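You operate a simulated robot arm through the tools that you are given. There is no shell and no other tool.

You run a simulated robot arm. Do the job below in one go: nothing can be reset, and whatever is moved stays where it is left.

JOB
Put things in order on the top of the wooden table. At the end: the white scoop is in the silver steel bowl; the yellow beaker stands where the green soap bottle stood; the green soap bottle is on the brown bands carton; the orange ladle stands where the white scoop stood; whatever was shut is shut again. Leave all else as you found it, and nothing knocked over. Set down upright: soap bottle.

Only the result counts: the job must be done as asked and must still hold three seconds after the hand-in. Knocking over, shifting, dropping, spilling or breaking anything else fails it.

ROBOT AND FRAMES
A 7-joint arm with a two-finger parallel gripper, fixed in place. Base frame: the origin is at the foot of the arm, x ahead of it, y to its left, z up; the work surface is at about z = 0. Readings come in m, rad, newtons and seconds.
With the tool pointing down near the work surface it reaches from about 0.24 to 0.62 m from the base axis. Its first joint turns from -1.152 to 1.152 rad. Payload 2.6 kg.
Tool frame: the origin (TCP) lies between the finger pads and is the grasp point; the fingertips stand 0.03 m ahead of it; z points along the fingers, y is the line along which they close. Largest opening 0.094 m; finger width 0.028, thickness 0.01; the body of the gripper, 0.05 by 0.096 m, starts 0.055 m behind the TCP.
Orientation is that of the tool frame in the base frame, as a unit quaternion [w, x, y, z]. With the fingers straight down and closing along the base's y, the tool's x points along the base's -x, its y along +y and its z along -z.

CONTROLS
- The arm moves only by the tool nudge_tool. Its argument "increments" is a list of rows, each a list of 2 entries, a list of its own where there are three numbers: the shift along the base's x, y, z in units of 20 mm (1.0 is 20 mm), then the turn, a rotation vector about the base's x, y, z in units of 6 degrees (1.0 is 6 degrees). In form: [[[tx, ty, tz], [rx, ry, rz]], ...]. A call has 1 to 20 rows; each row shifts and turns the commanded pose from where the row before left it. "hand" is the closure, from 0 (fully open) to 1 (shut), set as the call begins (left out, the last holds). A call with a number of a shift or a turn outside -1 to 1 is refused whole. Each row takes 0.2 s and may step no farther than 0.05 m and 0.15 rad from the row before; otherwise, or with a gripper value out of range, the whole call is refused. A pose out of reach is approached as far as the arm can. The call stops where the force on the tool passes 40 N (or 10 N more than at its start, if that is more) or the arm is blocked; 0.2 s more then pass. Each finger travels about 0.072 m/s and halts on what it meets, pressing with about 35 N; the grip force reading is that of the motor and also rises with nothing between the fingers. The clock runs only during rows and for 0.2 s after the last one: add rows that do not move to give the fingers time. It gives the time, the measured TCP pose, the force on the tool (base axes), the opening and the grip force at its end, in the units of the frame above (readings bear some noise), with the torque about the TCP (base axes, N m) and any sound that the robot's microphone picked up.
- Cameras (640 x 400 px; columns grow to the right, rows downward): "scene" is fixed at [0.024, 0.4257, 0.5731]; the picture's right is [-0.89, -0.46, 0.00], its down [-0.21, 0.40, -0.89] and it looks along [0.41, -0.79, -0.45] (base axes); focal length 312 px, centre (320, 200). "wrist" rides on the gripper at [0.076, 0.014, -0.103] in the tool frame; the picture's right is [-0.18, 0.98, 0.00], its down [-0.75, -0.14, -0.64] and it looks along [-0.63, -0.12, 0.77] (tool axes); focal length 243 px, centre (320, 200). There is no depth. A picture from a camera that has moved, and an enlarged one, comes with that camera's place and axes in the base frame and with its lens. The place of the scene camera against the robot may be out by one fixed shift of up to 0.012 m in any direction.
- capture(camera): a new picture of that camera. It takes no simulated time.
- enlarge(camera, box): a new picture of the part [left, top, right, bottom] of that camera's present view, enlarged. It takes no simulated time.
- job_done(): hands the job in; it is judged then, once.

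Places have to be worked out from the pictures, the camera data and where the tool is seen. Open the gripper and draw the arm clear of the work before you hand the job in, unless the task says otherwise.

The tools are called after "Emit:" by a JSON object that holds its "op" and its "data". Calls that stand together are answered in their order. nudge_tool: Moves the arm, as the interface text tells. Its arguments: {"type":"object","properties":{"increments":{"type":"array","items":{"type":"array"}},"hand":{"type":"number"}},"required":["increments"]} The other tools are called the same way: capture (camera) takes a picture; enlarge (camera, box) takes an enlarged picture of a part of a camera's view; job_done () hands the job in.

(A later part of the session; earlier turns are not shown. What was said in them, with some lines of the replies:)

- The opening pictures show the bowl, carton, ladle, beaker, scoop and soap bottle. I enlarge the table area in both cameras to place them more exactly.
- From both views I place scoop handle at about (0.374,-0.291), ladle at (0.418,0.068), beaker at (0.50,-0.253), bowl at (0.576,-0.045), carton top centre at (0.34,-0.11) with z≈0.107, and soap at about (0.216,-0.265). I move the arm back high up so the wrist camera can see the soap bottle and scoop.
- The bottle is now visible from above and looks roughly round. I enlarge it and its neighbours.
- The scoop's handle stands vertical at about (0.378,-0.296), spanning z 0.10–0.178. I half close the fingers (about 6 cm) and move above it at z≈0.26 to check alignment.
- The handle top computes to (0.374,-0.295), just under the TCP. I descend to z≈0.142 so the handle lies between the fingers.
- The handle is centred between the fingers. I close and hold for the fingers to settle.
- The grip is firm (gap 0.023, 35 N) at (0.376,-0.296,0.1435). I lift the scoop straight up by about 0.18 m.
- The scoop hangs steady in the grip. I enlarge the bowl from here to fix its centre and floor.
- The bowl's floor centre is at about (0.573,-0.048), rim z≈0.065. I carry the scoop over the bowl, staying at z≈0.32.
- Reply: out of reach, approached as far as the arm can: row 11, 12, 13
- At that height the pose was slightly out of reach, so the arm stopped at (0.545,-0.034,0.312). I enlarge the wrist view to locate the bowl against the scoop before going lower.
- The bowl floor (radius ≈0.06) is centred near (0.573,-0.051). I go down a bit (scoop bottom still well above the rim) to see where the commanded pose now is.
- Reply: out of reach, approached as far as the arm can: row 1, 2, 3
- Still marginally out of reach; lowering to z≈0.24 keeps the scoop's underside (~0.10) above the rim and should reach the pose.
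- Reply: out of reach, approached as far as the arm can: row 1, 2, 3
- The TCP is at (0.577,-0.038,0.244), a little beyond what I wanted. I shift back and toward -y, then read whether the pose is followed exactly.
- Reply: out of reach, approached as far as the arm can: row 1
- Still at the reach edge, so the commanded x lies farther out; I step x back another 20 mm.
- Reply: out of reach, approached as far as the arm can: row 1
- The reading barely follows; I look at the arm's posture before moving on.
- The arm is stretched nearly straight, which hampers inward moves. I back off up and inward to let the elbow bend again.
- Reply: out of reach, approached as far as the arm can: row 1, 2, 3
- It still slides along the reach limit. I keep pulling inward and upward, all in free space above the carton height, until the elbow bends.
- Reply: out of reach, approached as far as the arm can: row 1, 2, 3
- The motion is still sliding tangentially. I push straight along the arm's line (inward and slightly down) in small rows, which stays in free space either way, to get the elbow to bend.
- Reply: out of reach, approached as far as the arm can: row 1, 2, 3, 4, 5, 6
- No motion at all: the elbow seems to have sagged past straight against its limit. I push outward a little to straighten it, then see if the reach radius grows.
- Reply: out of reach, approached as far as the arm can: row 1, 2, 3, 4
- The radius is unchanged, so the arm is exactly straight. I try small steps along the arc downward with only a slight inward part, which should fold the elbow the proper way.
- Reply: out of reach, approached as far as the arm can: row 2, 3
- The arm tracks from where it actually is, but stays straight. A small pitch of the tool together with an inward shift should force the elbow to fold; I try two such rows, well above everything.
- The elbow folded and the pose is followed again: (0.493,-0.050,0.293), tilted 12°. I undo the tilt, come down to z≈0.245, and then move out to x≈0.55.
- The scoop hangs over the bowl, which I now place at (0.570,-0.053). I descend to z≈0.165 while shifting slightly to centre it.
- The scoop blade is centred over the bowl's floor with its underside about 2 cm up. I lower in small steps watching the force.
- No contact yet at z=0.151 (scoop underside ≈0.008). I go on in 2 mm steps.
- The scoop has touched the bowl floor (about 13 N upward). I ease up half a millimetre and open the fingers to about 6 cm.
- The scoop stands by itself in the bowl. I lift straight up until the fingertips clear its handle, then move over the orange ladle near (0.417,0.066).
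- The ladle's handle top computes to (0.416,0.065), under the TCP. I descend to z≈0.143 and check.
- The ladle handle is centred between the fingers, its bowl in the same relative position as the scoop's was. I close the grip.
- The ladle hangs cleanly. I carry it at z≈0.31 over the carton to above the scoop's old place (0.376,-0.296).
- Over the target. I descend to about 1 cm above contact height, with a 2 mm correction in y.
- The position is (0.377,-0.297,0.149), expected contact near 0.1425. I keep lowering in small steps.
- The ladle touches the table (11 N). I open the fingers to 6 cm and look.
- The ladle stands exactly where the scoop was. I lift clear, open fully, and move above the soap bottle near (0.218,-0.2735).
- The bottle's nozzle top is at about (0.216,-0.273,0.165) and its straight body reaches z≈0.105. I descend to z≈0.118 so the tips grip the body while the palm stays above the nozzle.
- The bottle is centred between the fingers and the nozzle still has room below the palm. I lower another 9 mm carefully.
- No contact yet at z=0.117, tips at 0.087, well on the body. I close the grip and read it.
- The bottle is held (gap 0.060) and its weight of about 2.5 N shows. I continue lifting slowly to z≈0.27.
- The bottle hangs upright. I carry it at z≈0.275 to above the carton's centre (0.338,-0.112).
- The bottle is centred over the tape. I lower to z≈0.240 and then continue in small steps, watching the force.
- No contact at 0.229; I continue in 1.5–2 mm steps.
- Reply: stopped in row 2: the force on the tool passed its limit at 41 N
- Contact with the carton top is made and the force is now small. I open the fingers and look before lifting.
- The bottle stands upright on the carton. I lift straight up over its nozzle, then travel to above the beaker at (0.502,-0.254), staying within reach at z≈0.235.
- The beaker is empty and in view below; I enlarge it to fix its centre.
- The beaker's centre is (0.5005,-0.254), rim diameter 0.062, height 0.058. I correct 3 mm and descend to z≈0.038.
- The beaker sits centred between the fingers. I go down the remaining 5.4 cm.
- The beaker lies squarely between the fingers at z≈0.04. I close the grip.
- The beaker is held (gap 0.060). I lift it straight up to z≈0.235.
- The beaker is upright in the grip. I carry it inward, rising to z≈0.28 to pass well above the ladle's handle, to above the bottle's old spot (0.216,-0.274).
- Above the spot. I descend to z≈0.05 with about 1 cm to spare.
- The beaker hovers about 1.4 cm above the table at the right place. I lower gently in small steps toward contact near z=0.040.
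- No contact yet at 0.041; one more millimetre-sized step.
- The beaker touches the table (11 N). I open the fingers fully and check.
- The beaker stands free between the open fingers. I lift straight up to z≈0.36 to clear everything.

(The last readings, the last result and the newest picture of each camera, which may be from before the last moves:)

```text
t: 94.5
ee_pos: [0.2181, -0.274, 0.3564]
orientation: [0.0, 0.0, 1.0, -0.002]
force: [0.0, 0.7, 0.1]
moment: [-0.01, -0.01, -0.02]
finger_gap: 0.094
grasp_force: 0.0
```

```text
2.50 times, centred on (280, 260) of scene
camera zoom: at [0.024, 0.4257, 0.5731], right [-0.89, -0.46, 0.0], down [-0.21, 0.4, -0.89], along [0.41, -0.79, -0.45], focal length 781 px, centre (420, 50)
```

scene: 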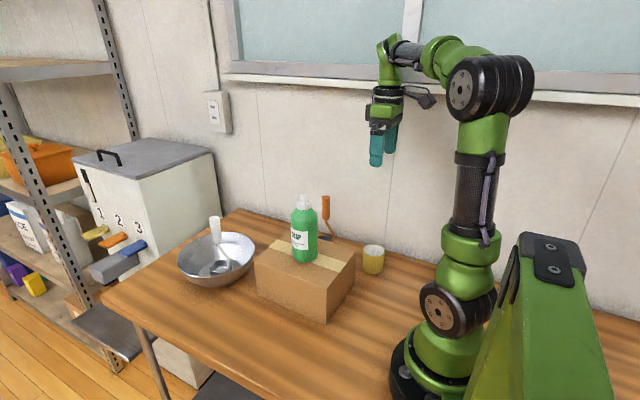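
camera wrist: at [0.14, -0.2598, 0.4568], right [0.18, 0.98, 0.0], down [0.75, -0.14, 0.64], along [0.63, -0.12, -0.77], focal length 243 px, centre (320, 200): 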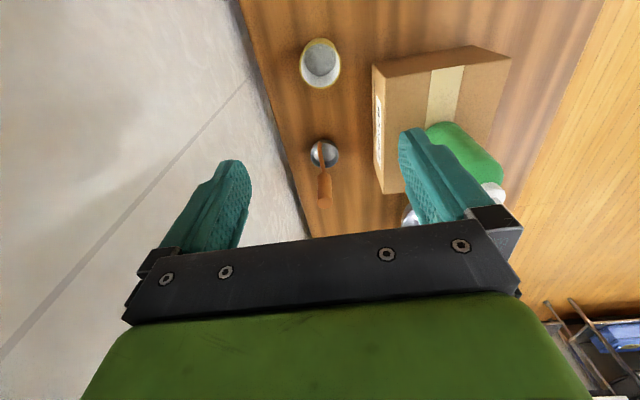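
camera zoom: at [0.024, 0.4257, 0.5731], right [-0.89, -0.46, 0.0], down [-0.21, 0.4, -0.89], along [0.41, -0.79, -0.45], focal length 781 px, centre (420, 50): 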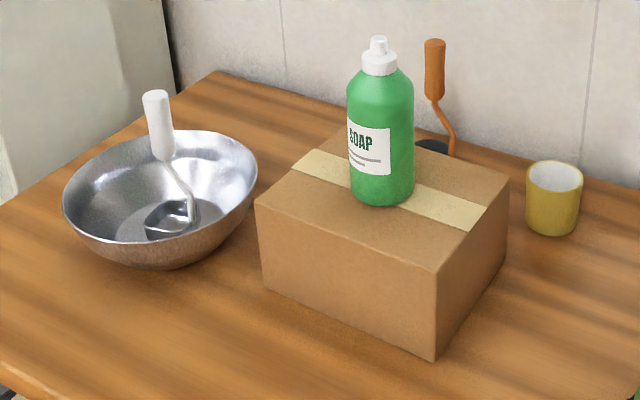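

All items are in place: scoop in the bowl, ladle on the scoop's spot, soap upright on the carton, beaker on the bottle's spot. The bowl and carton sit at the same pixels as at the start. The gripper is open and clear, and nothing was opened that needs shutting, so I hand in.

Emit:
{"op": "job_done", "data": {}}

```text
The job is handed in.
```

I've handed the job in, and everything is where you asked. I don't have the judge's result, so this is from the last pictures I took before handing in.

- **White scoop:** it stands in the silver steel bowl, handle up.
- **Orange ladle:** it stands where the scoop stood, handle up, within a few millimetres by the tool readings.
- **Green soap bottle:** it stands upright on the middle of the brown bands carton.
- **Yellow beaker:** it stands where the soap bottle stood. It was empty when I moved it.
- **Everything else:** the bowl and carton look unmoved in the pictures, and nothing was knocked over. I opened nothing, so there was nothing to shut again.

Two things happened along the way:

- **Arm at full reach:** while carrying the scoop over the bowl, the arm stretched out straight and got stuck. I freed it with a small tilt in clear air, and nothing was touched.
- **Force stop on the carton:** when the soap bottle met the carton, the force passed its limit (41 N) and the arm stopped. The bottle stayed upright, and the carton looks unmoved and undamaged.

The gripper is open and raised clear of the table.
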